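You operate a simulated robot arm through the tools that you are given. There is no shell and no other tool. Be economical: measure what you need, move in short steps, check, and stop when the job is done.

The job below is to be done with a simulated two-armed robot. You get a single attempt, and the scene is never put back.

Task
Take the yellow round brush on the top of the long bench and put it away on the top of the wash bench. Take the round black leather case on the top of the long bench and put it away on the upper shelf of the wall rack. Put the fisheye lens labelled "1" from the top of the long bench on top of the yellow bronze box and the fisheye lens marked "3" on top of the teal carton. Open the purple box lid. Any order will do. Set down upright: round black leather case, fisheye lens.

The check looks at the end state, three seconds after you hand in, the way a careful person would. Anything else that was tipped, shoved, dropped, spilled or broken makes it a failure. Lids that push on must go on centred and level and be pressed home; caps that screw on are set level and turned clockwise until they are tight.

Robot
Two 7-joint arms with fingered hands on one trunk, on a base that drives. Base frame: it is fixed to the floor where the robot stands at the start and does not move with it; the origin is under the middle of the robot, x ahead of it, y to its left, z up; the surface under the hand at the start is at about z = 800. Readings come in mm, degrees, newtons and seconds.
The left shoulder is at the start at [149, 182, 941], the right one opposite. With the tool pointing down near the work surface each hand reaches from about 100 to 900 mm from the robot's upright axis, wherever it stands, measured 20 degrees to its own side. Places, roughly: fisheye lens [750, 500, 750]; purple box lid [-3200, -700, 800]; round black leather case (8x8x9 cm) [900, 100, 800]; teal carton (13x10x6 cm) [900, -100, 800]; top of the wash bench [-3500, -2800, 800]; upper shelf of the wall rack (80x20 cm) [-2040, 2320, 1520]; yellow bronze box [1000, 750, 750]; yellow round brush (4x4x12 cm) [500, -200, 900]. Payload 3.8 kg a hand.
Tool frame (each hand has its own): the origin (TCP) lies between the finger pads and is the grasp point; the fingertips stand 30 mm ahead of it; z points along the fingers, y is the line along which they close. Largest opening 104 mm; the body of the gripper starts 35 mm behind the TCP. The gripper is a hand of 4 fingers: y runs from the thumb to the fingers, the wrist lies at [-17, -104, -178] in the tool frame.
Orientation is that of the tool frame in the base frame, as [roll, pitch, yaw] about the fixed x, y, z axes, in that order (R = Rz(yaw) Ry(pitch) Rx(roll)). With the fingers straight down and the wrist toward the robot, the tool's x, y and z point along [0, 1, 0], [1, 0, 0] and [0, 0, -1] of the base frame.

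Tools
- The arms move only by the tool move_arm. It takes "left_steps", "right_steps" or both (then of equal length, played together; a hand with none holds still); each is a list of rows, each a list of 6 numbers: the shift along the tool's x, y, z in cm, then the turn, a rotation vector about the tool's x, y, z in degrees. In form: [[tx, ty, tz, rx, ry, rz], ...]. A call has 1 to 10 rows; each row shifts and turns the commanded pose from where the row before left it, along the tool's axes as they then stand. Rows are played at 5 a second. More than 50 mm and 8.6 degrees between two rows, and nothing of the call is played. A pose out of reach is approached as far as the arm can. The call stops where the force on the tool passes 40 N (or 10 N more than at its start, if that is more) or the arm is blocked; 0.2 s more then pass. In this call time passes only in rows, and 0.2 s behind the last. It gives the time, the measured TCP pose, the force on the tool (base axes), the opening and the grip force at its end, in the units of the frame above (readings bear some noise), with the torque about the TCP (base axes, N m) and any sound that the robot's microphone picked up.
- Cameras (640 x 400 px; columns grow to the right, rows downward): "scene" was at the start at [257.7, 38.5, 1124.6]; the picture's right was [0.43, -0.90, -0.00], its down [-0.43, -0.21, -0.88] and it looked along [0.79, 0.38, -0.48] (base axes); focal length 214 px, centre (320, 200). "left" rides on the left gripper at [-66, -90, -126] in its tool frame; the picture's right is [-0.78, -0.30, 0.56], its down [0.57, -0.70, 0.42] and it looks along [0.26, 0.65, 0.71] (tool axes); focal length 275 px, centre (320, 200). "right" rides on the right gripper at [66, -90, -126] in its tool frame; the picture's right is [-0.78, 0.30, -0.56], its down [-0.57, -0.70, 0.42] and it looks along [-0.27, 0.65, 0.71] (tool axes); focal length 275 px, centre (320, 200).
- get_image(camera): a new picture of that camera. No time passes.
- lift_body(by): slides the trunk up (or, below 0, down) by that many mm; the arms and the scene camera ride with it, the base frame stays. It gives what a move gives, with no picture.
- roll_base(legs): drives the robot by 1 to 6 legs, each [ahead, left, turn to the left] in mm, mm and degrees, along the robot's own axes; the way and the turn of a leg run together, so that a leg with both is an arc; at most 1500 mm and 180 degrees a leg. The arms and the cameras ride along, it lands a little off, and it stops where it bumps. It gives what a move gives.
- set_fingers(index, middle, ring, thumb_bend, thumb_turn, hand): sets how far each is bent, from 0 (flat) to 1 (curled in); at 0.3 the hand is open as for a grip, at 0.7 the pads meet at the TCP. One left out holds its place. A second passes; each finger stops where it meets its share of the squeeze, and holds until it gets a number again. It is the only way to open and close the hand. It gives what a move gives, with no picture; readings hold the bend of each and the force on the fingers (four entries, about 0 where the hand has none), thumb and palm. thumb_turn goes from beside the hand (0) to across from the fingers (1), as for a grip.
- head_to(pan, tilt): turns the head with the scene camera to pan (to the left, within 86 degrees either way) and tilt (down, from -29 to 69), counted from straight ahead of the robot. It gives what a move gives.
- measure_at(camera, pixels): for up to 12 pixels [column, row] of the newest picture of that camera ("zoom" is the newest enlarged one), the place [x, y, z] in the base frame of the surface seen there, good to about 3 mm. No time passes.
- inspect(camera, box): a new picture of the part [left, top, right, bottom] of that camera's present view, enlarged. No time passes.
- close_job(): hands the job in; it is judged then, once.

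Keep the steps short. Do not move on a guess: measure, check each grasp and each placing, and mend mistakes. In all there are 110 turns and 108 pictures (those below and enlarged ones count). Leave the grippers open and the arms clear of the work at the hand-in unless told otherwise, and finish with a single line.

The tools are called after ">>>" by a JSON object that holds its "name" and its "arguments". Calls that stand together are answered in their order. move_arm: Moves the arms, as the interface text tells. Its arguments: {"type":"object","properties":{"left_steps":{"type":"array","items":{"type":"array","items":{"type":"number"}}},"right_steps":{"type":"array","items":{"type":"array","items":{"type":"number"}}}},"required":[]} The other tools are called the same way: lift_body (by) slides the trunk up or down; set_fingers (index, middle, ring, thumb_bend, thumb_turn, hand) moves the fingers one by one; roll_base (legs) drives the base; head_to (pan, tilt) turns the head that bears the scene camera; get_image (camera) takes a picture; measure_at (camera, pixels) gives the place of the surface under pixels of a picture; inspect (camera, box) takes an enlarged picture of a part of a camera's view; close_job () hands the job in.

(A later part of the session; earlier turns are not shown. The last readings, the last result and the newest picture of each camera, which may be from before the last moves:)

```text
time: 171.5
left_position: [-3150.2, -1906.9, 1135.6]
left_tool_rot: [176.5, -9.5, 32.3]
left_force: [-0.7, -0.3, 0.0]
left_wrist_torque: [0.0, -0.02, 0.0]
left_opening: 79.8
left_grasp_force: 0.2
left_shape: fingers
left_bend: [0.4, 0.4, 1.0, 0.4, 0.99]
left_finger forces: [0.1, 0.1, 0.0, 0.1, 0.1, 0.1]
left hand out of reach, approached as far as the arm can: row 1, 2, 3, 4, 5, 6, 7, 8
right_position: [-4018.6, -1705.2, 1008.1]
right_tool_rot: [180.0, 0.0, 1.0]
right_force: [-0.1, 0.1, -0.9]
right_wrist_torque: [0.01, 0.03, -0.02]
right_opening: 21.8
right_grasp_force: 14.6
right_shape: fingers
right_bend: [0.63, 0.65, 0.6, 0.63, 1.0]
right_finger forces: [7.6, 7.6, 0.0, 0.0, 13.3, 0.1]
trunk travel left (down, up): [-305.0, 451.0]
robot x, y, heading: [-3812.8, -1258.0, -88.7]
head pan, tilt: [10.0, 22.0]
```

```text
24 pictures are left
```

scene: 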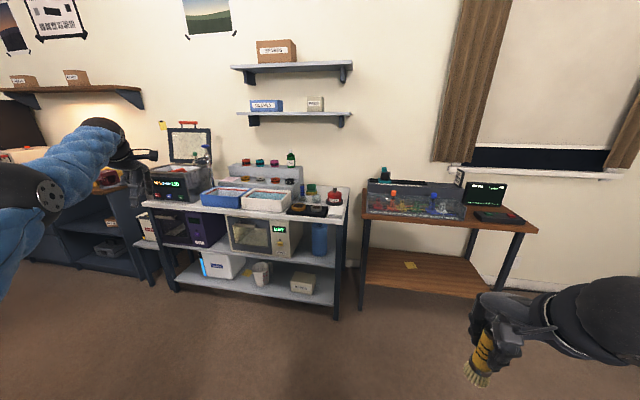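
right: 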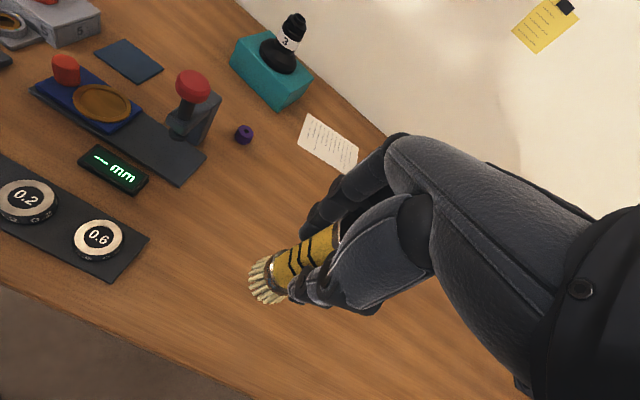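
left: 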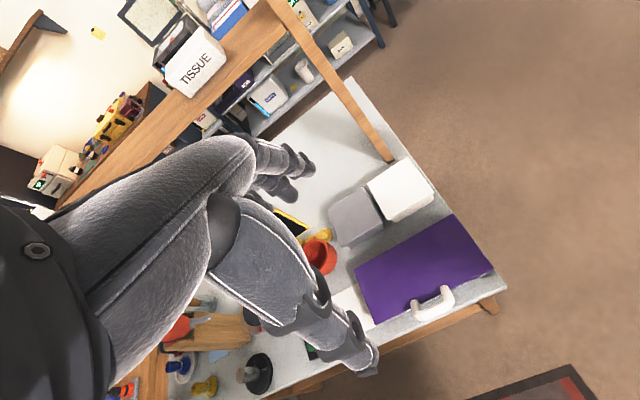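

Now the wash bench is in view. I'll enlarge its top and look for a free spot.

>>> {"name": "inspect", "arguments": {"camera": "scene", "box": [130, 150, 360, 240]}}

>>> {"name": "measure_at", "arguments": {"camera": "scene", "pixels": [[337, 217], [160, 205], [250, 213], [337, 211], [318, 212], [298, 209], [335, 195], [308, 200], [265, 210], [225, 205], [345, 192], [195, 208]]}}

```text
2.78 times, centred on (245, 195) of scene
```

zoom: 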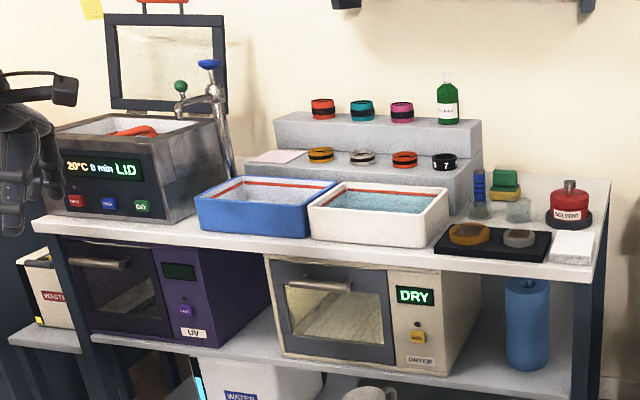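

```text
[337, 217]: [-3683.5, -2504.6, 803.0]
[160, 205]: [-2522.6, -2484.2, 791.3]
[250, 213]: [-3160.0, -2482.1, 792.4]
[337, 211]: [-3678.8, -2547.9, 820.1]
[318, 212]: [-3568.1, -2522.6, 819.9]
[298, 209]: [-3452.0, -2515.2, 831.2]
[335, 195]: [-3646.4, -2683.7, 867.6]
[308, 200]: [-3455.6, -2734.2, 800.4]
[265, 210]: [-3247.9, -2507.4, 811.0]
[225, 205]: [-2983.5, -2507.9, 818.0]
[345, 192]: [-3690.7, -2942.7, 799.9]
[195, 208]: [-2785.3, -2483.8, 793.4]
```

The bench is crowded at the front. The area right of the riser, behind the solvent bottle, looks free, so I'll probe it.

>>> {"name": "measure_at", "arguments": {"camera": "zoom", "pixels": [[535, 185], [545, 195], [590, 190], [600, 205], [535, 210], [470, 225], [480, 190], [510, 180], [520, 210], [570, 182], [578, 245], [545, 222]]}}

```text
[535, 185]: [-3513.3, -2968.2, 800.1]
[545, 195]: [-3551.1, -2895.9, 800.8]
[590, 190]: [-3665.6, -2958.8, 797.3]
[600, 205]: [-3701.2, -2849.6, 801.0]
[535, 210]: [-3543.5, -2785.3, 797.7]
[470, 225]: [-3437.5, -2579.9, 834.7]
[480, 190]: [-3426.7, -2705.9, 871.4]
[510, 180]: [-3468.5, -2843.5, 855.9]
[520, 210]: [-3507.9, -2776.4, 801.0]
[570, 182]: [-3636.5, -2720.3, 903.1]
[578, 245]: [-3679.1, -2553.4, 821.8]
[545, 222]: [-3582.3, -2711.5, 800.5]
```

Free bench surface is around (−3600,−2880); the nearest things (solvent, sponge) are 130–170 mm away. The left arm must not sweep the open heater lid, so I'll swing it further left and back first, then re-read.

>>> {"name": "move_arm", "arguments": {"left_steps": [[3.5, -3, -1, 0, 0, -6], [3.5, -3, -1, 0, 0, -6], [3.5, -3, -1, 0, 0, -6], [3.5, -3, -1, 0, 0, -6], [3.5, -3, -1, 0, 0, -6], [3.5, -3, -1, 0, 0, -6], [3.5, -3, -1, 0, 0, -6], [3.5, -3, -1, 0, 0, -6]]}}

```text
time: 173.3
left_position: [-3044.4, -1706.6, 1317.8]
left_tool_rot: [170.6, -3.7, 80.2]
left_force: [-0.7, 0.2, -1.0]
left_wrist_torque: [-0.02, 0.04, 0.0]
left_opening: 80.0
left_grasp_force: 0.0
left_shape: fingers
left_bend: [0.4, 0.4, 1.0, 0.4, 0.99]
left_finger forces: [0.0, 0.0, 0.1, 0.0, 0.0, 0.0]
left hand out of reach, approached as far as the arm can: row 1, 2, 3, 4, 5, 6, 7, 8
right_position: [-4018.7, -1704.0, 1008.4]
right_tool_rot: [-180.0, 0.1, 1.1]
right_force: [0.1, -0.4, -1.6]
right_wrist_torque: [-0.03, 0.0, -0.01]
right_opening: 21.9
right_grasp_force: 14.1
right_shape: fingers
right_bend: [0.63, 0.65, 0.6, 0.63, 1.0]
right_finger forces: [7.6, 7.5, 0.0, 0.0, 13.3, 0.0]
trunk travel left (down, up): [-305.0, 451.0]
robot x, y, heading: [-3812.3, -1257.3, -88.9]
head pan, tilt: [10.0, 22.0]
```

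Left hand is parked high at the side. Next I'll raise the right hand 4 cm and drive left 345, then 880 ahead to the wash bench.

>>> {"name": "move_arm", "arguments": {"right_steps": [[0, 0, -4.5, 0, 0, 0]]}}

>>> {"name": "roll_base", "arguments": {"legs": [[0, 345, 0], [600, 0, 0], [280, 0, 0]]}}

>>> {"name": "head_to", "arguments": {"pan": -8, "tilt": 32}}

>>> {"name": "get_image", "arguments": {"camera": "scene"}}

```text
time: 173.7
left_position: [-3043.7, -1707.1, 1317.3]
left_tool_rot: [170.6, -3.8, 80.1]
left_force: [-0.1, 0.7, 0.1]
left_wrist_torque: [-0.04, -0.03, 0.05]
left_opening: 79.9
left_grasp_force: 0.0
left_shape: fingers
left_bend: [0.4, 0.4, 1.0, 0.4, 0.99]
left_finger forces: [0.1, 0.0, 0.0, 0.0, 0.1, 0.0]
right_position: [-4020.0, -1704.7, 1052.7]
right_tool_rot: [180.0, 0.0, 1.1]
right_force: [0.1, 0.4, -0.5]
right_wrist_torque: [0.01, -0.01, 0.01]
right_opening: 21.7
right_grasp_force: 14.1
right_shape: fingers
right_bend: [0.63, 0.65, 0.6, 0.63, 1.0]
right_finger forces: [7.7, 7.5, 0.0, 0.1, 13.2, 0.1]
trunk travel left (down, up): [-305.0, 451.0]
robot x, y, heading: [-3809.0, -1254.2, -88.9]
head pan, tilt: [10.0, 22.0]
```

```text
time: 175.8
left_position: [-2809.7, -1690.8, 1318.1]
left_tool_rot: [170.6, -3.8, 81.3]
left_force: [-1.1, 0.8, -0.4]
left_wrist_torque: [-0.03, 0.03, 0.01]
left_opening: 79.9
left_grasp_force: 0.2
left_shape: fingers
left_bend: [0.4, 0.4, 1.0, 0.4, 0.99]
left_finger forces: [0.1, 0.0, 0.2, 0.1, 0.1, 0.1]
right_position: [-3783.4, -1713.4, 1051.7]
right_tool_rot: [180.0, 0.1, 2.4]
right_force: [0.3, -0.2, -0.6]
right_wrist_torque: [0.0, 0.04, 0.0]
right_opening: 21.8
right_grasp_force: 14.9
right_shape: fingers
right_bend: [0.63, 0.65, 0.6, 0.63, 1.0]
right_finger forces: [7.7, 7.6, 0.0, 0.1, 13.2, 0.1]
trunk travel left (down, up): [-305.0, 451.0]
robot x, y, heading: [-3590.5, -1259.7, -87.2]
head pan, tilt: [10.0, 22.0]
stopped in leg 1: the robot was blocked; the commanded pose is now the measured one
```

```text
time: 176.6
left_position: [-2810.6, -1691.7, 1319.7]
left_tool_rot: [170.4, -3.8, 81.5]
left_force: [-0.5, -0.7, -0.9]
left_wrist_torque: [0.03, 0.0, 0.01]
left_opening: 79.6
left_grasp_force: 0.1
left_shape: fingers
left_bend: [0.4, 0.4, 1.0, 0.4, 0.99]
left_finger forces: [0.1, 0.1, 0.1, 0.0, 0.0, 0.0]
right_position: [-3785.0, -1713.4, 1053.0]
right_tool_rot: [-179.9, 0.0, 2.6]
right_force: [-0.6, -0.6, 0.0]
right_wrist_torque: [0.01, -0.03, 0.01]
right_opening: 21.8
right_grasp_force: 14.6
right_shape: fingers
right_bend: [0.63, 0.65, 0.6, 0.63, 1.0]
right_finger forces: [7.6, 7.6, 0.0, 0.1, 13.3, 0.1]
trunk travel left (down, up): [-305.0, 451.0]
robot x, y, heading: [-3588.5, -1260.0, -87.4]
head pan, tilt: [-8.0, 32.0]
```

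```text
22 pictures are left
```

scene: 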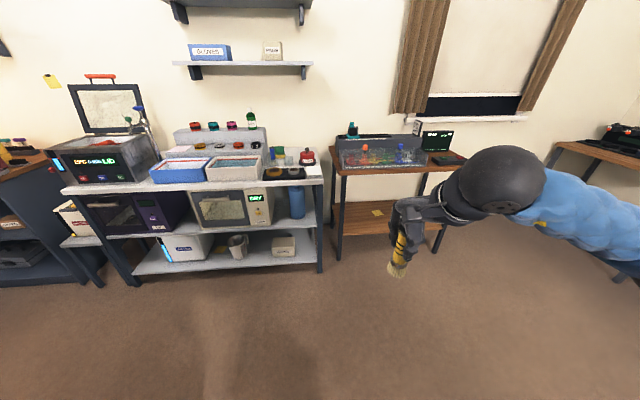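

The base bumped something on its left, likely the purple-box table's end at x≈−3335. I'll move away 60 mm, go ahead 700, and then look left at that table.

>>> {"name": "roll_base", "arguments": {"legs": [[0, -60, -1.5], [600, 0, 0]]}}

>>> {"name": "head_to", "arguments": {"pan": 86, "tilt": 30}}

>>> {"name": "get_image", "arguments": {"camera": "scene"}}

```text
time: 180.5
left_position: [-2867.3, -2308.3, 1319.3]
left_tool_rot: [170.3, -3.9, 80.2]
left_force: [-0.4, 0.0, -0.6]
left_wrist_torque: [0.04, 0.02, 0.01]
left_opening: 79.4
left_grasp_force: 0.1
left_shape: fingers
left_bend: [0.4, 0.4, 1.0, 0.4, 0.99]
left_finger forces: [0.0, 0.0, 0.0, 0.0, 0.1, 0.1]
right_position: [-3841.3, -2307.6, 1052.8]
right_tool_rot: [-179.8, 0.0, 1.4]
right_force: [-0.3, -0.4, -0.8]
right_wrist_torque: [0.01, 0.01, 0.01]
right_opening: 21.6
right_grasp_force: 14.5
right_shape: fingers
right_bend: [0.63, 0.65, 0.6, 0.63, 1.0]
right_finger forces: [7.7, 7.6, 0.0, 0.0, 13.2, 0.0]
trunk travel left (down, up): [-305.0, 451.0]
robot x, y, heading: [-3632.9, -1862.2, -88.6]
head pan, tilt: [-8.0, 32.0]
```

```text
time: 182.2
left_position: [-2867.5, -2306.2, 1318.7]
left_tool_rot: [170.3, -3.8, 80.2]
left_force: [0.6, 0.1, -1.5]
left_wrist_torque: [-0.04, -0.03, 0.0]
left_opening: 79.9
left_grasp_force: 0.1
left_shape: fingers
left_bend: [0.4, 0.4, 1.0, 0.4, 0.99]
left_finger forces: [0.1, 0.0, 0.0, 0.0, 0.1, 0.0]
right_position: [-3842.2, -2307.6, 1052.7]
right_tool_rot: [-179.9, 0.1, 1.2]
right_force: [0.4, -0.3, -0.1]
right_wrist_torque: [0.02, -0.01, 0.03]
right_opening: 21.8
right_grasp_force: 14.6
right_shape: fingers
right_bend: [0.63, 0.65, 0.6, 0.63, 1.0]
right_finger forces: [7.7, 7.5, 0.0, 0.0, 13.3, 0.1]
trunk travel left (down, up): [-305.0, 451.0]
robot x, y, heading: [-3637.3, -1856.7, -88.7]
head pan, tilt: [85.9, 30.0]
```

```text
21 pictures are left
```

scene: 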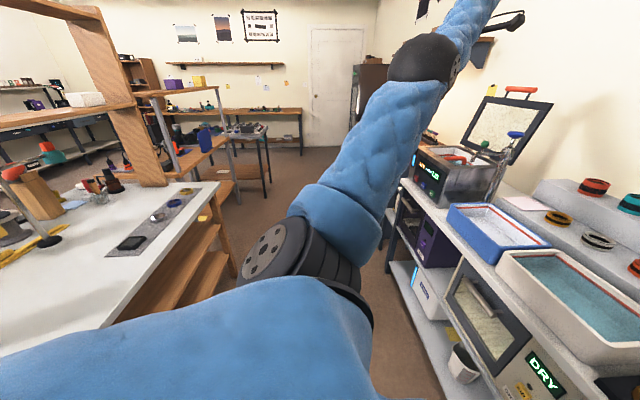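

Everything on that table still stands. I'll measure its rear edge before moving left.

>>> {"name": "measure_at", "arguments": {"camera": "scene", "pixels": [[215, 187], [160, 260], [100, 322], [440, 200], [400, 185], [500, 270], [280, 110], [510, 100]]}}

```text
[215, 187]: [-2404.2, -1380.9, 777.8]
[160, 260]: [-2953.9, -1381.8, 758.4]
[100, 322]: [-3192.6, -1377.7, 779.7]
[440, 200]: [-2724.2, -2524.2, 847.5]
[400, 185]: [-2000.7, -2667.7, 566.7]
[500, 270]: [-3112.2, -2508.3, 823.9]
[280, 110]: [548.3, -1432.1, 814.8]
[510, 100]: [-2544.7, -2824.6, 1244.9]
```

The table's rear edge is at y=−1380, so this aisle is clear. I'll drive left 185, ahead 275, then extend the right hand over the free spot.

>>> {"name": "roll_base", "arguments": {"legs": [[0, 185, 0], [275, 0, 0]]}}

>>> {"name": "move_arm", "arguments": {"right_steps": [[0.8, 4.2, 0, 0, 0, 0], [0.8, 4.2, 0, 0, 0, 0], [0.8, 4.2, 0, 0, 0, 0], [0.8, 4.2, 0, 0, 0, 0], [0.8, 4.2, 0, 0, 0, 0], [0.8, 4.2, 0, 0, 0, 0]]}}

>>> {"name": "head_to", "arguments": {"pan": -10, "tilt": 32}}

>>> {"name": "get_image", "arguments": {"camera": "scene"}}

>>> {"name": "get_image", "arguments": {"camera": "right"}}

```text
time: 185.3
left_position: [-2674.3, -2578.7, 1319.7]
left_tool_rot: [170.3, -3.9, 80.2]
left_force: [0.2, 0.5, 0.8]
left_wrist_torque: [0.04, 0.0, -0.01]
left_opening: 79.8
left_grasp_force: 0.0
left_shape: fingers
left_bend: [0.4, 0.4, 1.0, 0.4, 0.99]
left_finger forces: [0.0, 0.1, 0.1, 0.0, 0.0, 0.1]
right_position: [-3649.5, -2579.7, 1051.9]
right_tool_rot: [-179.8, 0.0, 1.2]
right_force: [0.0, -0.7, -0.4]
right_wrist_torque: [-0.03, -0.05, 0.01]
right_opening: 21.7
right_grasp_force: 14.4
right_shape: fingers
right_bend: [0.63, 0.65, 0.6, 0.63, 1.0]
right_finger forces: [7.7, 7.8, 0.0, 0.0, 13.3, 0.0]
trunk travel left (down, up): [-305.0, 451.0]
robot x, y, heading: [-3443.7, -2131.1, -88.7]
head pan, tilt: [85.9, 30.0]
```

```text
time: 186.7
left_position: [-2674.4, -2578.7, 1319.4]
left_tool_rot: [170.5, -3.8, 80.1]
left_force: [-0.2, -0.2, 0.0]
left_wrist_torque: [0.0, 0.0, -0.01]
left_opening: 79.5
left_grasp_force: 0.1
left_shape: fingers
left_bend: [0.4, 0.4, 1.0, 0.4, 0.99]
left_finger forces: [0.1, 0.0, 0.0, 0.0, 0.0, 0.0]
right_position: [-3595.7, -2828.2, 1051.3]
right_tool_rot: [-180.0, 0.1, 1.3]
right_force: [0.0, -0.6, -1.2]
right_wrist_torque: [0.0, 0.01, -0.01]
right_opening: 21.9
right_grasp_force: 14.0
right_shape: fingers
right_bend: [0.63, 0.65, 0.6, 0.63, 1.0]
right_finger forces: [7.7, 7.7, 0.1, 0.0, 13.3, 0.0]
trunk travel left (down, up): [-305.0, 451.0]
robot x, y, heading: [-3445.6, -2125.8, -88.7]
head pan, tilt: [85.9, 30.0]
```

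```text
time: 188.4
left_position: [-2674.8, -2578.7, 1318.5]
left_tool_rot: [170.4, -3.8, 80.2]
left_force: [0.4, 0.1, -0.4]
left_wrist_torque: [0.0, 0.01, 0.0]
left_opening: 80.0
left_grasp_force: 0.1
left_shape: fingers
left_bend: [0.4, 0.4, 1.0, 0.4, 0.99]
left_finger forces: [0.0, 0.0, 0.1, 0.0, 0.0, 0.0]
right_position: [-3596.7, -2828.7, 1051.3]
right_tool_rot: [-179.9, 0.0, 1.2]
right_force: [0.2, 0.8, -1.1]
right_wrist_torque: [-0.03, 0.01, -0.03]
right_opening: 21.9
right_grasp_force: 14.2
right_shape: fingers
right_bend: [0.63, 0.65, 0.6, 0.63, 1.0]
right_finger forces: [7.7, 7.7, 0.1, 0.1, 13.4, 0.1]
trunk travel left (down, up): [-305.0, 451.0]
robot x, y, heading: [-3446.2, -2125.9, -88.8]
head pan, tilt: [-10.0, 32.0]
```

```text
20 pictures are left
```

scene: 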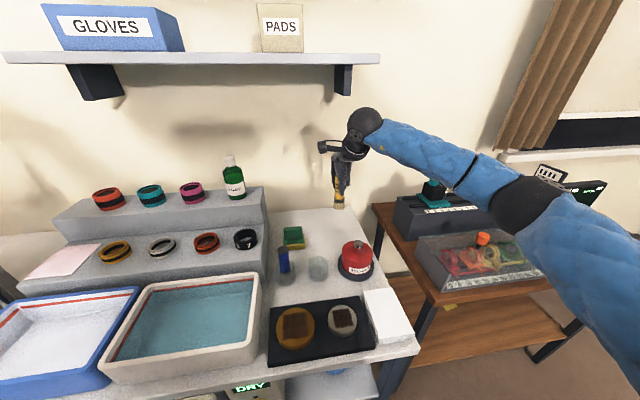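

```text
19 pictures are left
```

right: 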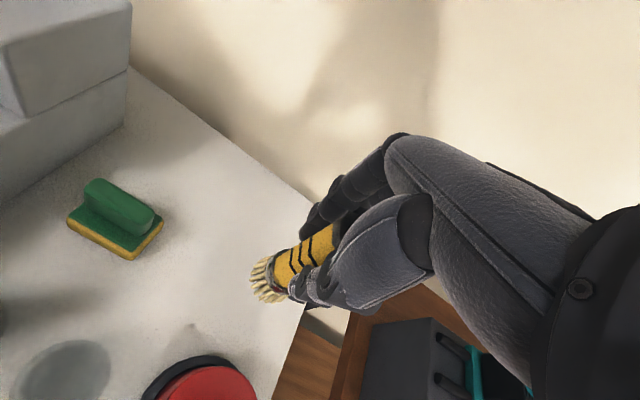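

The brush hangs over free bench. Before lowering I'll check the right elbow's height over the tank, and the surface at the target.

>>> {"name": "measure_at", "arguments": {"camera": "scene", "pixels": [[545, 205], [545, 235], [480, 195], [490, 245], [485, 225], [310, 222], [340, 215], [330, 230], [430, 200], [600, 270], [570, 270]]}}

```text
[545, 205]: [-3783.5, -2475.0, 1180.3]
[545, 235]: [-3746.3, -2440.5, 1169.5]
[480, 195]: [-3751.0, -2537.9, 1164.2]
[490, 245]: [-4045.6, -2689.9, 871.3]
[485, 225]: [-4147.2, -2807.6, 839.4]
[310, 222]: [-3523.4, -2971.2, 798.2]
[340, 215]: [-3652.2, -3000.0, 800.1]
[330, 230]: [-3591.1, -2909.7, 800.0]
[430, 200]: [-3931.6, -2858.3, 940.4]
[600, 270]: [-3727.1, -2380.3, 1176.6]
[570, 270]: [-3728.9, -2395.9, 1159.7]
```

Clear. I'll extend 4 cm more and lower 14.5 cm, leaving about 1 cm for the bristles.

>>> {"name": "move_arm", "arguments": {"right_steps": [[1, 4, 0, 0, 0, 0], [0, 0, 4, 0, 0, 0], [0, 0, 4, 0, 0, 0], [0, 0, 4, 0, 0, 0], [0, 0, 2.7, 0, 0, 0], [0, 0, 0, 0, 0, 0]]}}

>>> {"name": "inspect", "arguments": {"camera": "scene", "box": [280, 160, 400, 280]}}

```text
time: 189.8
left_position: [-2674.0, -2578.0, 1318.8]
left_tool_rot: [170.3, -3.9, 80.1]
left_force: [0.1, 0.3, 0.9]
left_wrist_torque: [0.01, 0.0, 0.02]
left_opening: 79.8
left_grasp_force: 0.0
left_shape: fingers
left_bend: [0.4, 0.4, 1.0, 0.4, 0.99]
left_finger forces: [0.0, 0.0, 0.0, 0.1, 0.0, 0.1]
right_position: [-3585.8, -2869.2, 902.5]
right_tool_rot: [-179.8, 0.0, 1.2]
right_force: [-0.2, -0.5, -0.8]
right_wrist_torque: [-0.02, -0.01, 0.01]
right_opening: 21.9
right_grasp_force: 14.2
right_shape: fingers
right_bend: [0.63, 0.65, 0.6, 0.63, 1.0]
right_finger forces: [7.7, 7.7, 0.0, 0.0, 13.1, 0.0]
trunk travel left (down, up): [-305.0, 451.0]
robot x, y, heading: [-3443.8, -2128.1, -88.8]
head pan, tilt: [-10.0, 32.0]
```

```text
3.33 times, centred on (340, 220) of scene
```

zoom: 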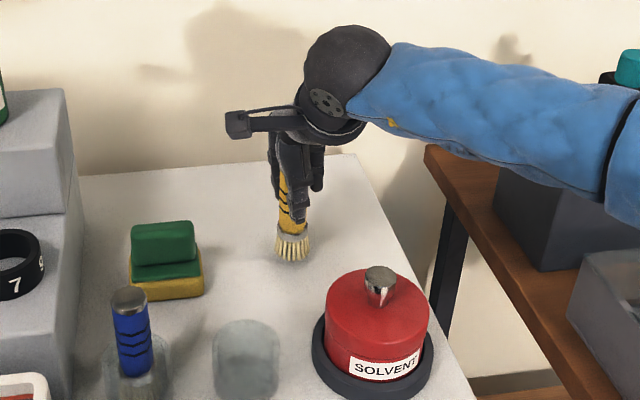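

The brush is upright with about 1 cm left. I'll lower in small steps to contact.

>>> {"name": "move_arm", "arguments": {"right_steps": [[0, 0, 0.4, 0, 0, 0], [0, 0, 0.3, 0, 0, 0], [0, 0, 0.2, 0, 0, 0], [0, 0, 0, 0, 0, 0]]}}

>>> {"name": "move_arm", "arguments": {"right_steps": [[0, 0, 0.15, 0, 0, 0], [0, 0, 0, 0, 0, 0]]}}

>>> {"name": "move_arm", "arguments": {"right_steps": [[0, 0, 0.15, 0, 0, 0], [0, 0, 0, 0, 0, 0]]}}

```text
time: 190.8
left_position: [-2674.8, -2579.2, 1318.2]
left_tool_rot: [170.4, -3.8, 80.1]
left_force: [-0.3, 0.4, 0.6]
left_wrist_torque: [0.03, 0.03, -0.02]
left_opening: 79.8
left_grasp_force: 0.1
left_shape: fingers
left_bend: [0.4, 0.4, 1.0, 0.4, 0.99]
left_finger forces: [0.0, 0.0, 0.0, 0.1, 0.0, 0.0]
right_position: [-3585.4, -2869.4, 894.5]
right_tool_rot: [-179.9, -0.1, 1.2]
right_force: [0.8, 0.6, 0.0]
right_wrist_torque: [-0.02, 0.03, 0.02]
right_opening: 22.0
right_grasp_force: 13.7
right_shape: fingers
right_bend: [0.63, 0.65, 0.6, 0.63, 1.0]
right_finger forces: [7.6, 7.7, 0.0, 0.0, 13.1, 0.1]
trunk travel left (down, up): [-305.0, 451.0]
robot x, y, heading: [-3443.4, -2130.1, -88.6]
head pan, tilt: [-10.0, 32.0]
```

```text
time: 191.4
left_position: [-2674.3, -2578.7, 1318.9]
left_tool_rot: [170.4, -3.9, 80.2]
left_force: [0.0, 0.2, 0.8]
left_wrist_torque: [0.0, -0.02, 0.01]
left_opening: 79.7
left_grasp_force: 0.0
left_shape: fingers
left_bend: [0.4, 0.4, 1.0, 0.4, 0.99]
left_finger forces: [0.0, 0.0, 0.1, 0.1, 0.0, 0.0]
right_position: [-3586.0, -2868.3, 893.1]
right_tool_rot: [-179.8, 0.0, 1.1]
right_force: [-0.5, -0.3, -0.6]
right_wrist_torque: [-0.01, -0.01, -0.03]
right_opening: 21.7
right_grasp_force: 13.9
right_shape: fingers
right_bend: [0.63, 0.65, 0.6, 0.63, 1.0]
right_finger forces: [7.6, 7.7, 0.0, 0.0, 13.1, 0.0]
trunk travel left (down, up): [-305.0, 451.0]
robot x, y, heading: [-3448.0, -2124.6, -89.0]
head pan, tilt: [-10.0, 32.0]
```

```text
time: 192.0
left_position: [-2675.0, -2577.8, 1319.6]
left_tool_rot: [170.4, -3.9, 80.2]
left_force: [0.6, -0.6, -0.6]
left_wrist_torque: [-0.03, 0.03, 0.01]
left_opening: 80.1
left_grasp_force: 0.1
left_shape: fingers
left_bend: [0.4, 0.4, 1.0, 0.4, 0.99]
left_finger forces: [0.0, 0.1, 0.0, 0.0, 0.0, 0.1]
right_position: [-3585.8, -2869.1, 892.7]
right_tool_rot: [-179.9, 0.1, 1.2]
right_force: [0.5, 0.0, -0.9]
right_wrist_torque: [0.01, -0.04, 0.04]
right_opening: 21.6
right_grasp_force: 14.1
right_shape: fingers
right_bend: [0.63, 0.65, 0.6, 0.63, 1.0]
right_finger forces: [7.6, 7.7, 0.0, 0.0, 13.2, 0.0]
trunk travel left (down, up): [-305.0, 451.0]
robot x, y, heading: [-3444.4, -2127.5, -88.6]
head pan, tilt: [-10.0, 32.0]
```

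>>> {"name": "move_arm", "arguments": {"right_steps": [[0, 0, 0.15, 0, 0, 0], [0, 0, 0, 0, 0, 0]]}}

>>> {"name": "move_arm", "arguments": {"right_steps": [[0, 0, 0.15, 0, 0, 0], [0, 0, 0, 0, 0, 0]]}}

```text
time: 192.6
left_position: [-2676.1, -2577.5, 1318.4]
left_tool_rot: [170.4, -3.8, 80.1]
left_force: [0.0, 0.7, 1.1]
left_wrist_torque: [0.0, 0.04, -0.01]
left_opening: 80.0
left_grasp_force: 0.1
left_shape: fingers
left_bend: [0.4, 0.4, 1.0, 0.4, 0.99]
left_finger forces: [0.0, 0.0, 0.0, 0.0, 0.2, 0.1]
right_position: [-3585.3, -2869.2, 890.9]
right_tool_rot: [-179.9, 0.2, 1.2]
right_force: [-0.1, 0.0, -0.7]
right_wrist_torque: [0.0, -0.03, -0.03]
right_opening: 21.7
right_grasp_force: 14.3
right_shape: fingers
right_bend: [0.63, 0.65, 0.6, 0.63, 1.0]
right_finger forces: [7.6, 7.7, 0.0, 0.0, 13.1, 0.0]
trunk travel left (down, up): [-305.0, 451.0]
robot x, y, heading: [-3443.0, -2128.9, -89.0]
head pan, tilt: [-10.0, 32.0]
```

```text
time: 193.2
left_position: [-2674.8, -2578.4, 1318.4]
left_tool_rot: [170.3, -3.9, 80.1]
left_force: [0.3, 0.0, 0.8]
left_wrist_torque: [-0.01, 0.02, -0.01]
left_opening: 79.8
left_grasp_force: 0.1
left_shape: fingers
left_bend: [0.4, 0.4, 1.0, 0.4, 0.99]
left_finger forces: [0.0, 0.1, 0.0, 0.1, 0.1, 0.1]
right_position: [-3584.2, -2868.1, 889.3]
right_tool_rot: [-179.9, 0.1, 1.2]
right_force: [0.0, 0.2, -0.1]
right_wrist_torque: [0.02, 0.02, 0.02]
right_opening: 21.7
right_grasp_force: 14.3
right_shape: fingers
right_bend: [0.63, 0.65, 0.6, 0.63, 1.0]
right_finger forces: [7.6, 7.8, 0.0, 0.0, 13.2, 0.0]
trunk travel left (down, up): [-305.0, 451.0]
robot x, y, heading: [-3444.3, -2130.7, -88.7]
head pan, tilt: [-10.0, 32.0]
```

>>> {"name": "move_arm", "arguments": {"right_steps": [[0, 0, 0.12, 0, 0, 0], [0, 0, 0, 0, 0, 0]]}}

>>> {"name": "move_arm", "arguments": {"right_steps": [[0, 0, 0.12, 0, 0, 0], [0, 0, 0, 0, 0, 0]]}}

>>> {"name": "inspect", "arguments": {"camera": "scene", "box": [300, 190, 370, 250]}}

```text
time: 193.8
left_position: [-2675.2, -2577.6, 1319.2]
left_tool_rot: [170.4, -3.8, 80.2]
left_force: [-0.1, 0.1, 1.0]
left_wrist_torque: [0.0, 0.0, -0.03]
left_opening: 79.8
left_grasp_force: 0.1
left_shape: fingers
left_bend: [0.4, 0.4, 1.0, 0.4, 0.99]
left_finger forces: [0.1, 0.0, 0.0, 0.1, 0.0, 0.0]
right_position: [-3586.0, -2868.5, 888.1]
right_tool_rot: [180.0, -0.1, 1.2]
right_force: [-0.7, 0.0, 2.2]
right_wrist_torque: [0.06, -0.02, -0.02]
right_opening: 21.4
right_grasp_force: 14.5
right_shape: fingers
right_bend: [0.63, 0.65, 0.6, 0.63, 1.0]
right_finger forces: [7.8, 8.2, 0.0, 0.0, 13.4, 0.1]
trunk travel left (down, up): [-305.0, 451.0]
robot x, y, heading: [-3444.8, -2130.2, -88.8]
head pan, tilt: [-10.0, 32.0]
```

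```text
time: 194.4
left_position: [-2675.6, -2579.0, 1320.3]
left_tool_rot: [170.5, -3.7, 80.2]
left_force: [0.5, 0.2, 0.3]
left_wrist_torque: [0.03, -0.02, 0.01]
left_opening: 79.8
left_grasp_force: 0.1
left_shape: fingers
left_bend: [0.4, 0.4, 1.0, 0.4, 0.99]
left_finger forces: [0.0, 0.1, 0.1, 0.0, 0.1, 0.0]
right_position: [-3585.7, -2869.3, 888.6]
right_tool_rot: [179.8, -0.1, 1.2]
right_force: [-1.1, -1.0, 6.3]
right_wrist_torque: [0.0, 0.02, 0.02]
right_opening: 21.5
right_grasp_force: 15.4
right_shape: fingers
right_bend: [0.63, 0.65, 0.6, 0.63, 1.0]
right_finger forces: [8.5, 9.2, 0.1, 0.0, 13.8, 0.0]
trunk travel left (down, up): [-305.0, 451.0]
robot x, y, heading: [-3443.4, -2127.9, -88.7]
head pan, tilt: [-10.0, 32.0]
```

```text
6.67 times, centred on (335, 220) of scene
```

zoom: 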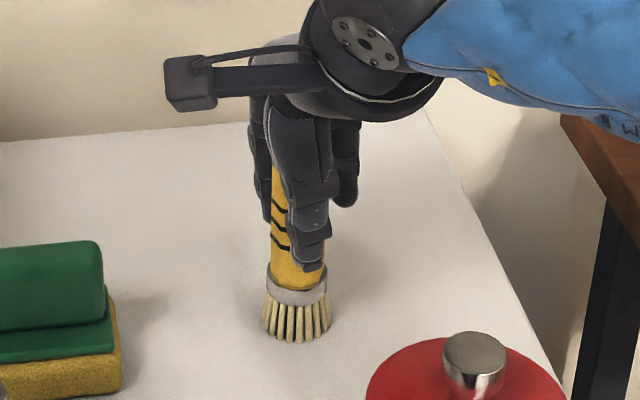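

The brush stands on the bench (6 N). I'll release gently, rise, and check.

>>> {"name": "set_fingers", "arguments": {"hand": "right", "index": 0.58, "middle": 0.58, "ring": 0.5, "thumb_bend": 0.57}}

>>> {"name": "set_fingers", "arguments": {"hand": "right", "index": 0.3, "middle": 0.3, "ring": 0.3, "thumb_bend": 0.3}}

>>> {"name": "move_arm", "arguments": {"right_steps": [[0, 0, -3, 0, 0, 0], [0, 0, -4, 0, 0, 0], [0, 0, -4, 0, 0, 0], [0, 0, -4, 0, 0, 0]]}}

>>> {"name": "inspect", "arguments": {"camera": "scene", "box": [280, 160, 400, 280]}}

```text
time: 195.4
left_position: [-2674.7, -2577.4, 1320.3]
left_tool_rot: [170.3, -3.8, 80.1]
left_force: [0.6, -0.5, 0.0]
left_wrist_torque: [0.0, -0.02, -0.02]
left_opening: 80.1
left_grasp_force: 0.0
left_shape: fingers
left_bend: [0.4, 0.4, 1.0, 0.4, 0.99]
left_finger forces: [0.1, 0.1, 0.1, 0.0, 0.1, 0.0]
right_position: [-3585.9, -2868.1, 887.1]
right_tool_rot: [-179.9, 0.0, 1.3]
right_force: [0.2, -0.5, 0.8]
right_wrist_torque: [-0.01, 0.0, 0.0]
right_opening: 36.3
right_grasp_force: 0.1
right_shape: fingers
right_bend: [0.57, 0.57, 0.5, 0.56, 1.0]
right_finger forces: [0.1, 0.1, 0.0, 0.1, 0.0, 0.1]
trunk travel left (down, up): [-305.0, 451.0]
robot x, y, heading: [-3442.6, -2128.2, -88.7]
head pan, tilt: [-10.0, 32.0]
```

```text
time: 196.4
left_position: [-2674.7, -2578.6, 1320.4]
left_tool_rot: [170.4, -3.8, 80.2]
left_force: [-0.2, -0.1, 0.1]
left_wrist_torque: [0.03, 0.0, 0.03]
left_opening: 79.8
left_grasp_force: 0.1
left_shape: fingers
left_bend: [0.4, 0.4, 1.0, 0.4, 0.99]
left_finger forces: [0.0, 0.0, 0.1, 0.0, 0.1, 0.0]
right_position: [-3585.8, -2868.8, 887.0]
right_tool_rot: [-180.0, 0.1, 1.2]
right_force: [-0.7, -0.2, 0.1]
right_wrist_torque: [0.01, -0.03, 0.0]
right_opening: 104.3
right_grasp_force: 0.1
right_shape: fingers
right_bend: [0.3, 0.3, 0.3, 0.3, 0.97]
right_finger forces: [0.0, 0.1, 0.0, 0.0, 0.0, 0.0]
trunk travel left (down, up): [-305.0, 451.0]
robot x, y, heading: [-3444.7, -2129.7, -88.9]
head pan, tilt: [-10.0, 32.0]
```

```text
time: 197.4
left_position: [-2674.2, -2577.5, 1320.3]
left_tool_rot: [170.3, -3.7, 80.1]
left_force: [0.3, 0.1, -0.5]
left_wrist_torque: [-0.02, -0.03, -0.02]
left_opening: 79.5
left_grasp_force: 0.1
left_shape: fingers
left_bend: [0.4, 0.4, 1.0, 0.4, 0.99]
left_finger forces: [0.0, 0.1, 0.0, 0.0, 0.1, 0.0]
right_position: [-3584.9, -2869.1, 1039.6]
right_tool_rot: [-180.0, 0.1, 1.2]
right_force: [0.8, 1.0, 0.1]
right_wrist_torque: [0.01, 0.02, 0.01]
right_opening: 104.2
right_grasp_force: 0.1
right_shape: fingers
right_bend: [0.3, 0.3, 0.3, 0.3, 0.97]
right_finger forces: [0.0, 0.0, 0.0, 0.0, 0.0, 0.1]
trunk travel left (down, up): [-305.0, 451.0]
robot x, y, heading: [-3444.5, -2129.6, -88.7]
head pan, tilt: [-10.0, 32.0]
```

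```text
3.33 times, centred on (340, 220) of scene
```

zoom: 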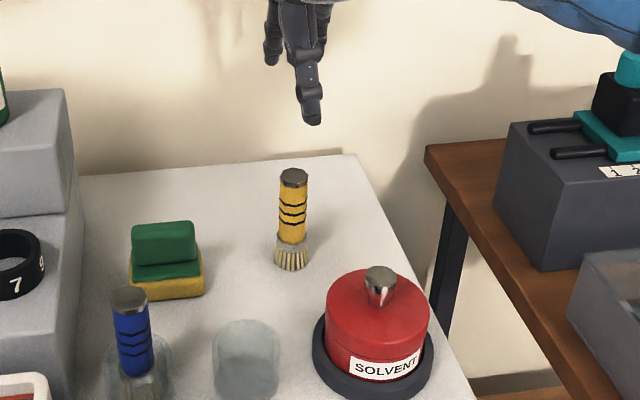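

The brush stands free on the wash bench. I'll retract the right hand, then drive a route around the table: back, right, back, turn right 41° so the left arm clears the table's frame, then north past the table.

>>> {"name": "move_arm", "arguments": {"right_steps": [[-0.9, -4.2, 0, 0, 0, 0], [-0.9, -4.2, 0, 0, 0, 0], [-0.9, -4.2, 0, 0, 0, 0], [-0.9, -4.2, 0, 0, 0, 0], [-0.9, -4.2, 0, 0, 0, 0], [-0.9, -4.2, 0, 0, 0, 0], [-0.6, -3.5, 0, 0, 0, 0]]}}

>>> {"name": "roll_base", "arguments": {"legs": [[-280, 0, 0], [0, -460, 0], [-350, 0, 0], [0, 0, -41], [-1153, -958, 0], [-269, -224, 0]]}}

```text
time: 199.0
left_position: [-2675.0, -2577.4, 1320.1]
left_tool_rot: [170.4, -3.8, 80.1]
left_force: [0.3, -0.8, -0.6]
left_wrist_torque: [-0.01, -0.03, -0.03]
left_opening: 80.0
left_grasp_force: 0.1
left_shape: fingers
left_bend: [0.4, 0.4, 1.0, 0.4, 0.99]
left_finger forces: [0.0, 0.0, 0.0, 0.0, 0.0, 0.0]
right_position: [-3651.9, -2581.3, 1039.0]
right_tool_rot: [180.0, 0.0, 1.1]
right_force: [0.4, 0.2, 0.5]
right_wrist_torque: [0.01, 0.0, 0.04]
right_opening: 104.7
right_grasp_force: 0.1
right_shape: fingers
right_bend: [0.3, 0.3, 0.3, 0.3, 0.97]
right_finger forces: [0.0, 0.0, 0.0, 0.1, 0.0, 0.0]
trunk travel left (down, up): [-305.0, 451.0]
robot x, y, heading: [-3446.5, -2130.6, -88.4]
head pan, tilt: [-10.0, 32.0]
```

```text
time: 216.0
left_position: [-3623.1, -491.6, 1320.4]
left_tool_rot: [170.2, -3.7, 39.7]
left_force: [0.2, -0.1, 0.6]
left_wrist_torque: [0.01, 0.01, 0.03]
left_opening: 79.8
left_grasp_force: 0.0
left_shape: fingers
left_bend: [0.4, 0.4, 1.0, 0.4, 0.99]
left_finger forces: [0.0, 0.0, 0.0, 0.0, 0.1, 0.0]
right_position: [-4368.2, 140.3, 1038.8]
right_tool_rot: [-180.0, 0.1, -39.4]
right_force: [0.2, 0.2, 0.7]
right_wrist_torque: [-0.04, -0.02, 0.0]
right_opening: 104.4
right_grasp_force: 0.0
right_shape: fingers
right_bend: [0.3, 0.3, 0.3, 0.3, 0.97]
right_finger forces: [0.0, 0.1, 0.0, 0.0, 0.0, 0.1]
trunk travel left (down, up): [-305.0, 451.0]
robot x, y, heading: [-3916.9, 353.2, -129.1]
head pan, tilt: [-10.0, 32.0]
```

Arrived at (−3917,353). I'll turn back to face −y, drive left 905, ahead 420, and look at the handle with the right hand near it.

>>> {"name": "roll_base", "arguments": {"legs": [[0, 0, 39], [0, 905, 0], [420, 0, 0]]}}

>>> {"name": "head_to", "arguments": {"pan": -15, "tilt": 45}}

>>> {"name": "get_image", "arguments": {"camera": "scene"}}

>>> {"name": "get_image", "arguments": {"camera": "right"}}

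```text
time: 224.8
left_position: [-2251.5, -546.0, 1319.5]
left_tool_rot: [170.4, -3.9, 78.5]
left_force: [-0.3, 1.0, 0.0]
left_wrist_torque: [0.0, 0.02, 0.0]
left_opening: 79.6
left_grasp_force: 0.2
left_shape: fingers
left_bend: [0.4, 0.4, 1.0, 0.4, 0.99]
left_finger forces: [0.0, 0.0, 0.1, 0.0, 0.1, 0.0]
right_position: [-3228.2, -521.0, 1038.3]
right_tool_rot: [-179.9, 0.0, -0.4]
right_force: [-0.3, 0.3, -0.2]
right_wrist_torque: [0.02, 0.04, -0.02]
right_opening: 104.2
right_grasp_force: 0.0
right_shape: fingers
right_bend: [0.3, 0.3, 0.3, 0.3, 0.97]
right_finger forces: [0.1, 0.1, 0.0, 0.0, 0.0, 0.1]
trunk travel left (down, up): [-305.0, 451.0]
robot x, y, heading: [-3009.1, -69.9, -90.1]
head pan, tilt: [-10.0, 32.0]
```

```text
time: 225.6
left_position: [-2252.3, -544.6, 1320.4]
left_tool_rot: [170.4, -3.8, 78.5]
left_force: [0.2, 0.6, -0.2]
left_wrist_torque: [-0.02, 0.01, 0.01]
left_opening: 79.8
left_grasp_force: 0.0
left_shape: fingers
left_bend: [0.4, 0.4, 1.0, 0.4, 0.99]
left_finger forces: [0.0, 0.0, 0.0, 0.0, 0.0, 0.0]
right_position: [-3227.8, -520.7, 1038.3]
right_tool_rot: [-179.9, 0.0, -0.5]
right_force: [-0.5, -0.1, -1.3]
right_wrist_torque: [0.0, 0.0, 0.02]
right_opening: 104.3
right_grasp_force: 0.0
right_shape: fingers
right_bend: [0.3, 0.3, 0.3, 0.3, 0.97]
right_finger forces: [0.0, 0.0, 0.0, 0.1, 0.0, 0.1]
trunk travel left (down, up): [-305.0, 451.0]
robot x, y, heading: [-3007.9, -70.2, -90.3]
head pan, tilt: [-15.0, 45.0]
```

```text
15 pictures are left
```

scene: 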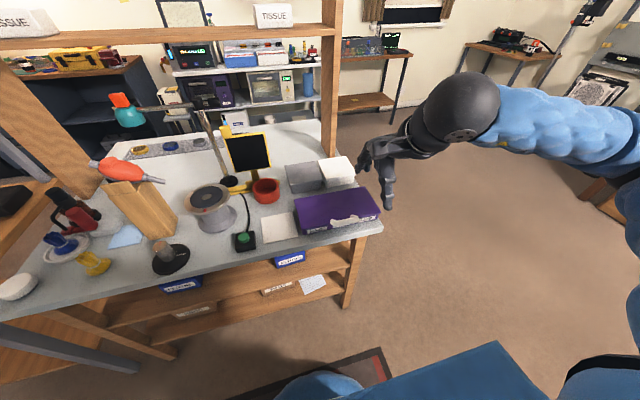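

```text
14 pictures are left
```

right: 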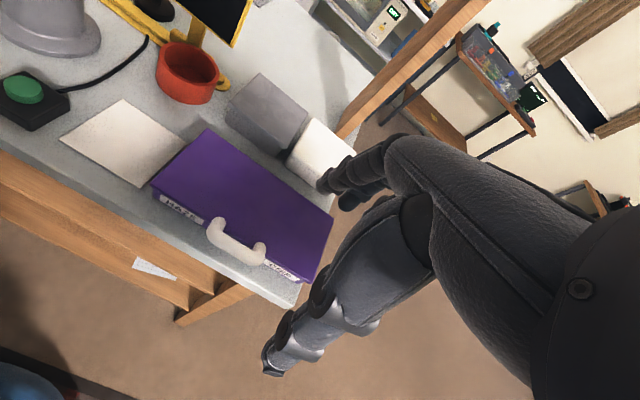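

Table and box look unchanged. I'll measure the handle and lid from the right camera.

>>> {"name": "measure_at", "arguments": {"camera": "right", "pixels": [[235, 252], [222, 243], [248, 257], [213, 225], [262, 248], [236, 222], [205, 135], [330, 215], [155, 185], [270, 180], [228, 249], [300, 275]]}}

```text
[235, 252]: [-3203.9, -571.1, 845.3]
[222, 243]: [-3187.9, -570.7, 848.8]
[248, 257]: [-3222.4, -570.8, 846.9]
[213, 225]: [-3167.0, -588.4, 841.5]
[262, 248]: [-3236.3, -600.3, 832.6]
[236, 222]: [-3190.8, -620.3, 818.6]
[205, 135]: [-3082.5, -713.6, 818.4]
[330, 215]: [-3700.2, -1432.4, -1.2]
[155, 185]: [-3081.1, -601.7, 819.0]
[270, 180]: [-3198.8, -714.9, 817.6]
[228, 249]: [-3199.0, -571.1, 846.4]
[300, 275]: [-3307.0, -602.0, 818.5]
```

The handle is where it was: bar centre about (−3204,−575,841), lid back edge y≈−718. I'll curl the ring finger away, half-close the rest, and bring the right hand over the bar.

>>> {"name": "set_fingers", "arguments": {"hand": "right", "index": 0.45, "middle": 0.45, "ring": 1.0, "thumb_bend": 0.45, "thumb_turn": 1}}

>>> {"name": "move_arm", "arguments": {"right_steps": [[1.2, 2.7, 0, 0, 0, 0], [1.2, 2.7, 0, 0, 0, 0], [0, 0, 4, 0, 0, 0], [0, 0, 4, 0, 0, 0], [0, 0, 4, 0, 0, 0], [0, 0, 3, 0, 0, 0], [0, 0, 2, 0, 0, 0]]}}

>>> {"name": "inspect", "arguments": {"camera": "right", "box": [160, 130, 480, 350]}}

```text
time: 226.6
left_position: [-2252.6, -544.5, 1319.2]
left_tool_rot: [170.3, -3.8, 78.5]
left_force: [0.4, 0.1, -0.2]
left_wrist_torque: [0.01, -0.03, 0.01]
left_opening: 80.0
left_grasp_force: 0.0
left_shape: fingers
left_bend: [0.4, 0.4, 1.0, 0.4, 0.99]
left_finger forces: [0.1, 0.0, 0.0, 0.0, 0.1, 0.1]
right_position: [-3227.6, -520.4, 1039.1]
right_tool_rot: [-179.9, 0.0, -0.4]
right_force: [0.0, -0.1, 0.1]
right_wrist_torque: [0.0, -0.01, 0.01]
right_opening: 67.4
right_grasp_force: 0.1
right_shape: fingers
right_bend: [0.45, 0.45, 1.0, 0.45, 0.99]
right_finger forces: [0.0, 0.0, 0.0, 0.0, 0.0, 0.0]
trunk travel left (down, up): [-305.0, 451.0]
robot x, y, heading: [-3005.7, -74.0, -90.2]
head pan, tilt: [-15.0, 45.0]
```

```text
time: 228.2
left_position: [-2250.9, -545.0, 1319.3]
left_tool_rot: [170.4, -3.8, 78.6]
left_force: [-0.8, -0.7, -0.7]
left_wrist_torque: [0.01, -0.02, -0.04]
left_opening: 80.0
left_grasp_force: 0.0
left_shape: fingers
left_bend: [0.4, 0.4, 1.0, 0.4, 0.99]
left_finger forces: [0.0, 0.0, 0.0, 0.0, 0.1, 0.0]
right_position: [-3205.0, -572.9, 869.0]
right_tool_rot: [179.9, 0.0, -0.6]
right_force: [0.0, 0.1, 0.3]
right_wrist_torque: [-0.04, 0.03, 0.0]
right_opening: 67.0
right_grasp_force: 0.1
right_shape: fingers
right_bend: [0.45, 0.45, 1.0, 0.45, 0.99]
right_finger forces: [0.1, 0.0, 0.1, 0.0, 0.0, 0.0]
trunk travel left (down, up): [-305.0, 451.0]
robot x, y, heading: [-3006.7, -77.9, -90.4]
head pan, tilt: [-15.0, 45.0]
```

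```text
1.82 times, centred on (320, 240) of right
```

zoom: 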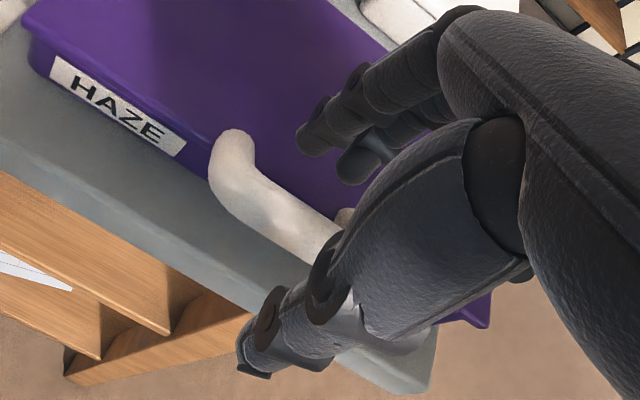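

The bar lies between thumb (front) and two fingers (behind). I'll lower 1.7 cm and close.

>>> {"name": "move_arm", "arguments": {"right_steps": [[0, -0.2, 0.9, 0, 0, 0], [0, 0, 0.8, 0, 0, 0]]}}

>>> {"name": "set_fingers", "arguments": {"hand": "right", "index": 0.6, "middle": 0.6, "thumb_bend": 0.6}}

>>> {"name": "set_fingers", "arguments": {"hand": "right", "index": 0.74, "middle": 0.74, "thumb_bend": 0.74}}

>>> {"name": "inspect", "arguments": {"camera": "right", "box": [160, 130, 480, 350]}}

```text
time: 228.8
left_position: [-2251.3, -544.5, 1319.4]
left_tool_rot: [170.4, -3.8, 78.4]
left_force: [-1.5, -0.2, 0.3]
left_wrist_torque: [0.02, 0.01, -0.01]
left_opening: 80.1
left_grasp_force: 0.0
left_shape: fingers
left_bend: [0.4, 0.4, 1.0, 0.4, 0.99]
left_finger forces: [0.0, 0.0, 0.0, 0.0, 0.1, 0.0]
right_position: [-3204.1, -572.3, 852.8]
right_tool_rot: [179.8, 0.0, -0.5]
right_force: [-1.3, 0.0, 4.7]
right_wrist_torque: [-0.21, 0.1, -0.07]
right_opening: 67.3
right_grasp_force: 2.5
right_shape: fingers
right_bend: [0.45, 0.45, 1.0, 0.45, 0.99]
right_finger forces: [0.0, 4.5, 0.0, 0.0, 0.0, 0.0]
trunk travel left (down, up): [-305.0, 451.0]
robot x, y, heading: [-3009.1, -69.1, -90.5]
head pan, tilt: [-15.0, 45.0]
```

```text
time: 229.8
left_position: [-2252.1, -544.7, 1320.0]
left_tool_rot: [170.3, -3.8, 78.5]
left_force: [0.8, -0.2, 0.6]
left_wrist_torque: [0.0, 0.01, -0.02]
left_opening: 79.8
left_grasp_force: 0.2
left_shape: fingers
left_bend: [0.4, 0.4, 1.0, 0.4, 0.99]
left_finger forces: [0.0, 0.0, 0.0, 0.0, 0.1, 0.0]
right_position: [-3204.6, -571.6, 853.8]
right_tool_rot: [-179.9, 0.0, -0.3]
right_force: [0.5, 0.3, 0.4]
right_wrist_torque: [-0.04, -0.01, 0.03]
right_opening: 28.5
right_grasp_force: 0.0
right_shape: fingers
right_bend: [0.6, 0.6, 1.0, 0.6, 1.0]
right_finger forces: [0.0, 0.0, 0.2, 0.1, 0.0, 0.0]
trunk travel left (down, up): [-305.0, 451.0]
robot x, y, heading: [-3009.0, -74.0, -90.0]
head pan, tilt: [-15.0, 45.0]
```

```text
time: 230.8
left_position: [-2250.5, -546.0, 1319.5]
left_tool_rot: [170.4, -3.9, 78.5]
left_force: [0.6, -0.2, -0.2]
left_wrist_torque: [-0.02, 0.01, 0.0]
left_opening: 79.8
left_grasp_force: 0.1
left_shape: fingers
left_bend: [0.4, 0.4, 1.0, 0.4, 0.99]
left_finger forces: [0.0, 0.0, 0.1, 0.0, 0.0, 0.0]
right_position: [-3205.1, -573.5, 851.7]
right_tool_rot: [-179.9, 0.1, -0.4]
right_force: [-0.3, -12.4, -3.6]
right_wrist_torque: [-0.13, -0.05, 0.02]
right_opening: 2.4
right_grasp_force: 8.6
right_shape: fingers
right_bend: [0.73, 0.72, 1.0, 0.72, 1.0]
right_finger forces: [7.6, 6.3, 0.1, 0.0, 3.6, 0.0]
trunk travel left (down, up): [-305.0, 451.0]
robot x, y, heading: [-3009.9, -74.2, -90.3]
head pan, tilt: [-15.0, 45.0]
```

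```text
1.82 times, centred on (320, 240) of right
```

zoom: 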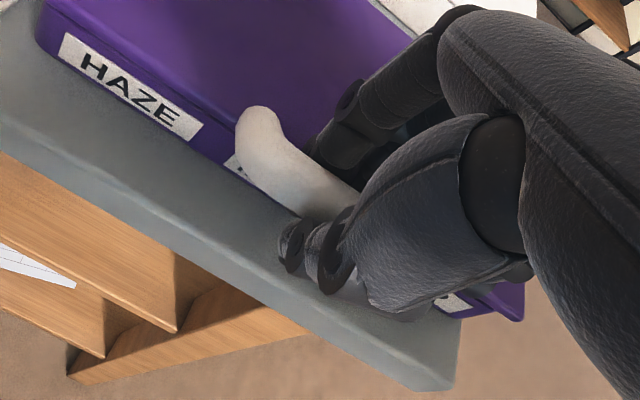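

The fingers hook behind the bar with the thumb in front (7.6/6.3/3.6 N). I'll try the first 20° of the lid's arc.

>>> {"name": "move_arm", "arguments": {"right_steps": [[0, 0.35, -1.2, 0, 0, 0], [0, 0.35, -1.2, 0, 0, 0], [0, 0.55, -1.15, 0, 0, 0], [0, 0.55, -1.15, 0, 0, 0]]}}

>>> {"name": "inspect", "arguments": {"camera": "scene", "box": [280, 140, 420, 260]}}

```text
time: 231.8
left_position: [-2251.4, -545.8, 1319.9]
left_tool_rot: [170.4, -3.9, 78.4]
left_force: [0.4, 0.6, -0.7]
left_wrist_torque: [0.03, 0.02, 0.02]
left_opening: 79.9
left_grasp_force: 0.0
left_shape: fingers
left_bend: [0.4, 0.4, 1.0, 0.4, 0.99]
left_finger forces: [0.0, 0.0, 0.0, 0.1, 0.0, 0.0]
right_position: [-3205.0, -591.6, 897.5]
right_tool_rot: [-179.8, 0.1, -0.5]
right_force: [0.3, -9.0, -6.4]
right_wrist_torque: [-0.03, -0.02, -0.01]
right_opening: 0.2
right_grasp_force: 8.4
right_shape: fingers
right_bend: [0.73, 0.73, 1.0, 0.73, 1.0]
right_finger forces: [8.6, 5.9, 0.0, 0.0, 2.5, 0.0]
trunk travel left (down, up): [-305.0, 451.0]
robot x, y, heading: [-3010.9, -72.5, -90.3]
head pan, tilt: [-15.0, 45.0]
```

```text
3.33 times, centred on (350, 200) of scene
```

zoom: 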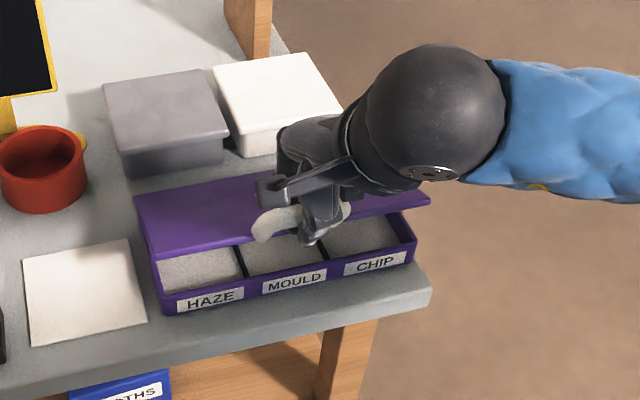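

The lid is opening. I'll continue the arc to about 60°.

>>> {"name": "move_arm", "arguments": {"right_steps": [[0, 0.7, -1.05, 0, 0, 0], [0, 0.7, -1.05, 0, 0, 0], [0, 0.9, -0.9, 0, 0, 0], [0, 0.9, -0.9, 0, 0, 0], [0, 1.05, -0.7, 0, 0, 0], [0, 1.05, -0.7, 0, 0, 0], [0, 1.15, -0.5, 0, 0, 0], [0, 1.15, -0.5, 0, 0, 0]]}}

>>> {"name": "inspect", "arguments": {"camera": "scene", "box": [280, 120, 420, 240]}}

```text
time: 233.6
left_position: [-2251.5, -547.6, 1318.7]
left_tool_rot: [170.4, -3.9, 78.4]
left_force: [-0.1, 0.4, 0.6]
left_wrist_torque: [0.02, 0.01, -0.01]
left_opening: 79.9
left_grasp_force: 0.0
left_shape: fingers
left_bend: [0.4, 0.4, 1.0, 0.4, 0.99]
left_finger forces: [0.1, 0.0, 0.0, 0.0, 0.0, 0.0]
right_position: [-3205.5, -666.2, 959.4]
right_tool_rot: [-179.6, 0.0, -0.4]
right_force: [2.3, -4.1, -14.5]
right_wrist_torque: [0.16, -0.01, -0.02]
right_opening: 0.2
right_grasp_force: 6.9
right_shape: fingers
right_bend: [0.73, 0.73, 1.0, 0.73, 1.0]
right_finger forces: [8.3, 5.7, 0.0, 0.1, 0.1, 0.0]
trunk travel left (down, up): [-305.0, 451.0]
robot x, y, heading: [-3009.6, -72.2, -90.4]
head pan, tilt: [-15.0, 45.0]
```

```text
3.33 times, centred on (350, 180) of scene
```

zoom: 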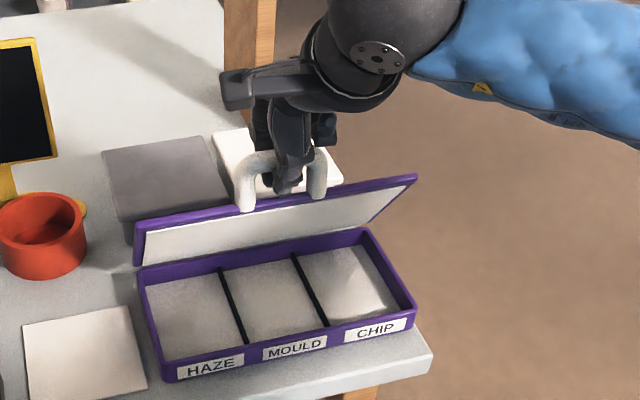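

The lid is about 60° open, with a slight upward pull. I'll continue over the top with a slightly lower path.

>>> {"name": "move_arm", "arguments": {"right_steps": [[0, 1.2, 0.1, 0, 0, 0], [0, 1.2, 0, 0, 0, 0], [0, 1.25, 0.1, 0, 0, 0], [0, 1.25, 0.2, 0, 0, 0], [0, 1.25, 0.2, 0, 0, 0], [0, 1.25, 0.3, 0, 0, 0]]}}

>>> {"name": "inspect", "arguments": {"camera": "scene", "box": [280, 120, 420, 240]}}

```text
time: 234.6
left_position: [-2251.4, -544.6, 1319.5]
left_tool_rot: [170.3, -3.7, 78.4]
left_force: [-0.2, -1.3, -1.1]
left_wrist_torque: [0.07, 0.01, 0.02]
left_opening: 79.9
left_grasp_force: 0.0
left_shape: fingers
left_bend: [0.4, 0.4, 1.0, 0.4, 0.99]
left_finger forces: [0.0, 0.0, 0.0, 0.0, 0.0, 0.0]
right_position: [-3204.8, -714.3, 972.0]
right_tool_rot: [178.7, -0.6, -0.3]
right_force: [-1.4, 9.4, 22.2]
right_wrist_torque: [1.22, -0.17, 0.0]
right_opening: 3.0
right_grasp_force: 32.3
right_shape: fingers
right_bend: [0.73, 0.73, 1.0, 0.71, 1.0]
right_finger forces: [10.1, 8.5, 0.1, 0.1, 45.2, 0.0]
trunk travel left (down, up): [-305.0, 451.0]
robot x, y, heading: [-3007.0, -73.4, -90.5]
head pan, tilt: [-15.0, 45.0]
stopped in row 5 (right hand): the force on the tool passed its limit at 43 N (the readings are from after the stop); the commanded pose is now the measured one
```

```text
3.33 times, centred on (350, 180) of scene
```

zoom: 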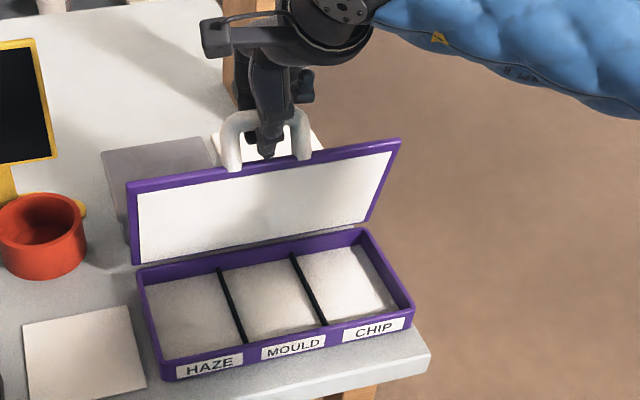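

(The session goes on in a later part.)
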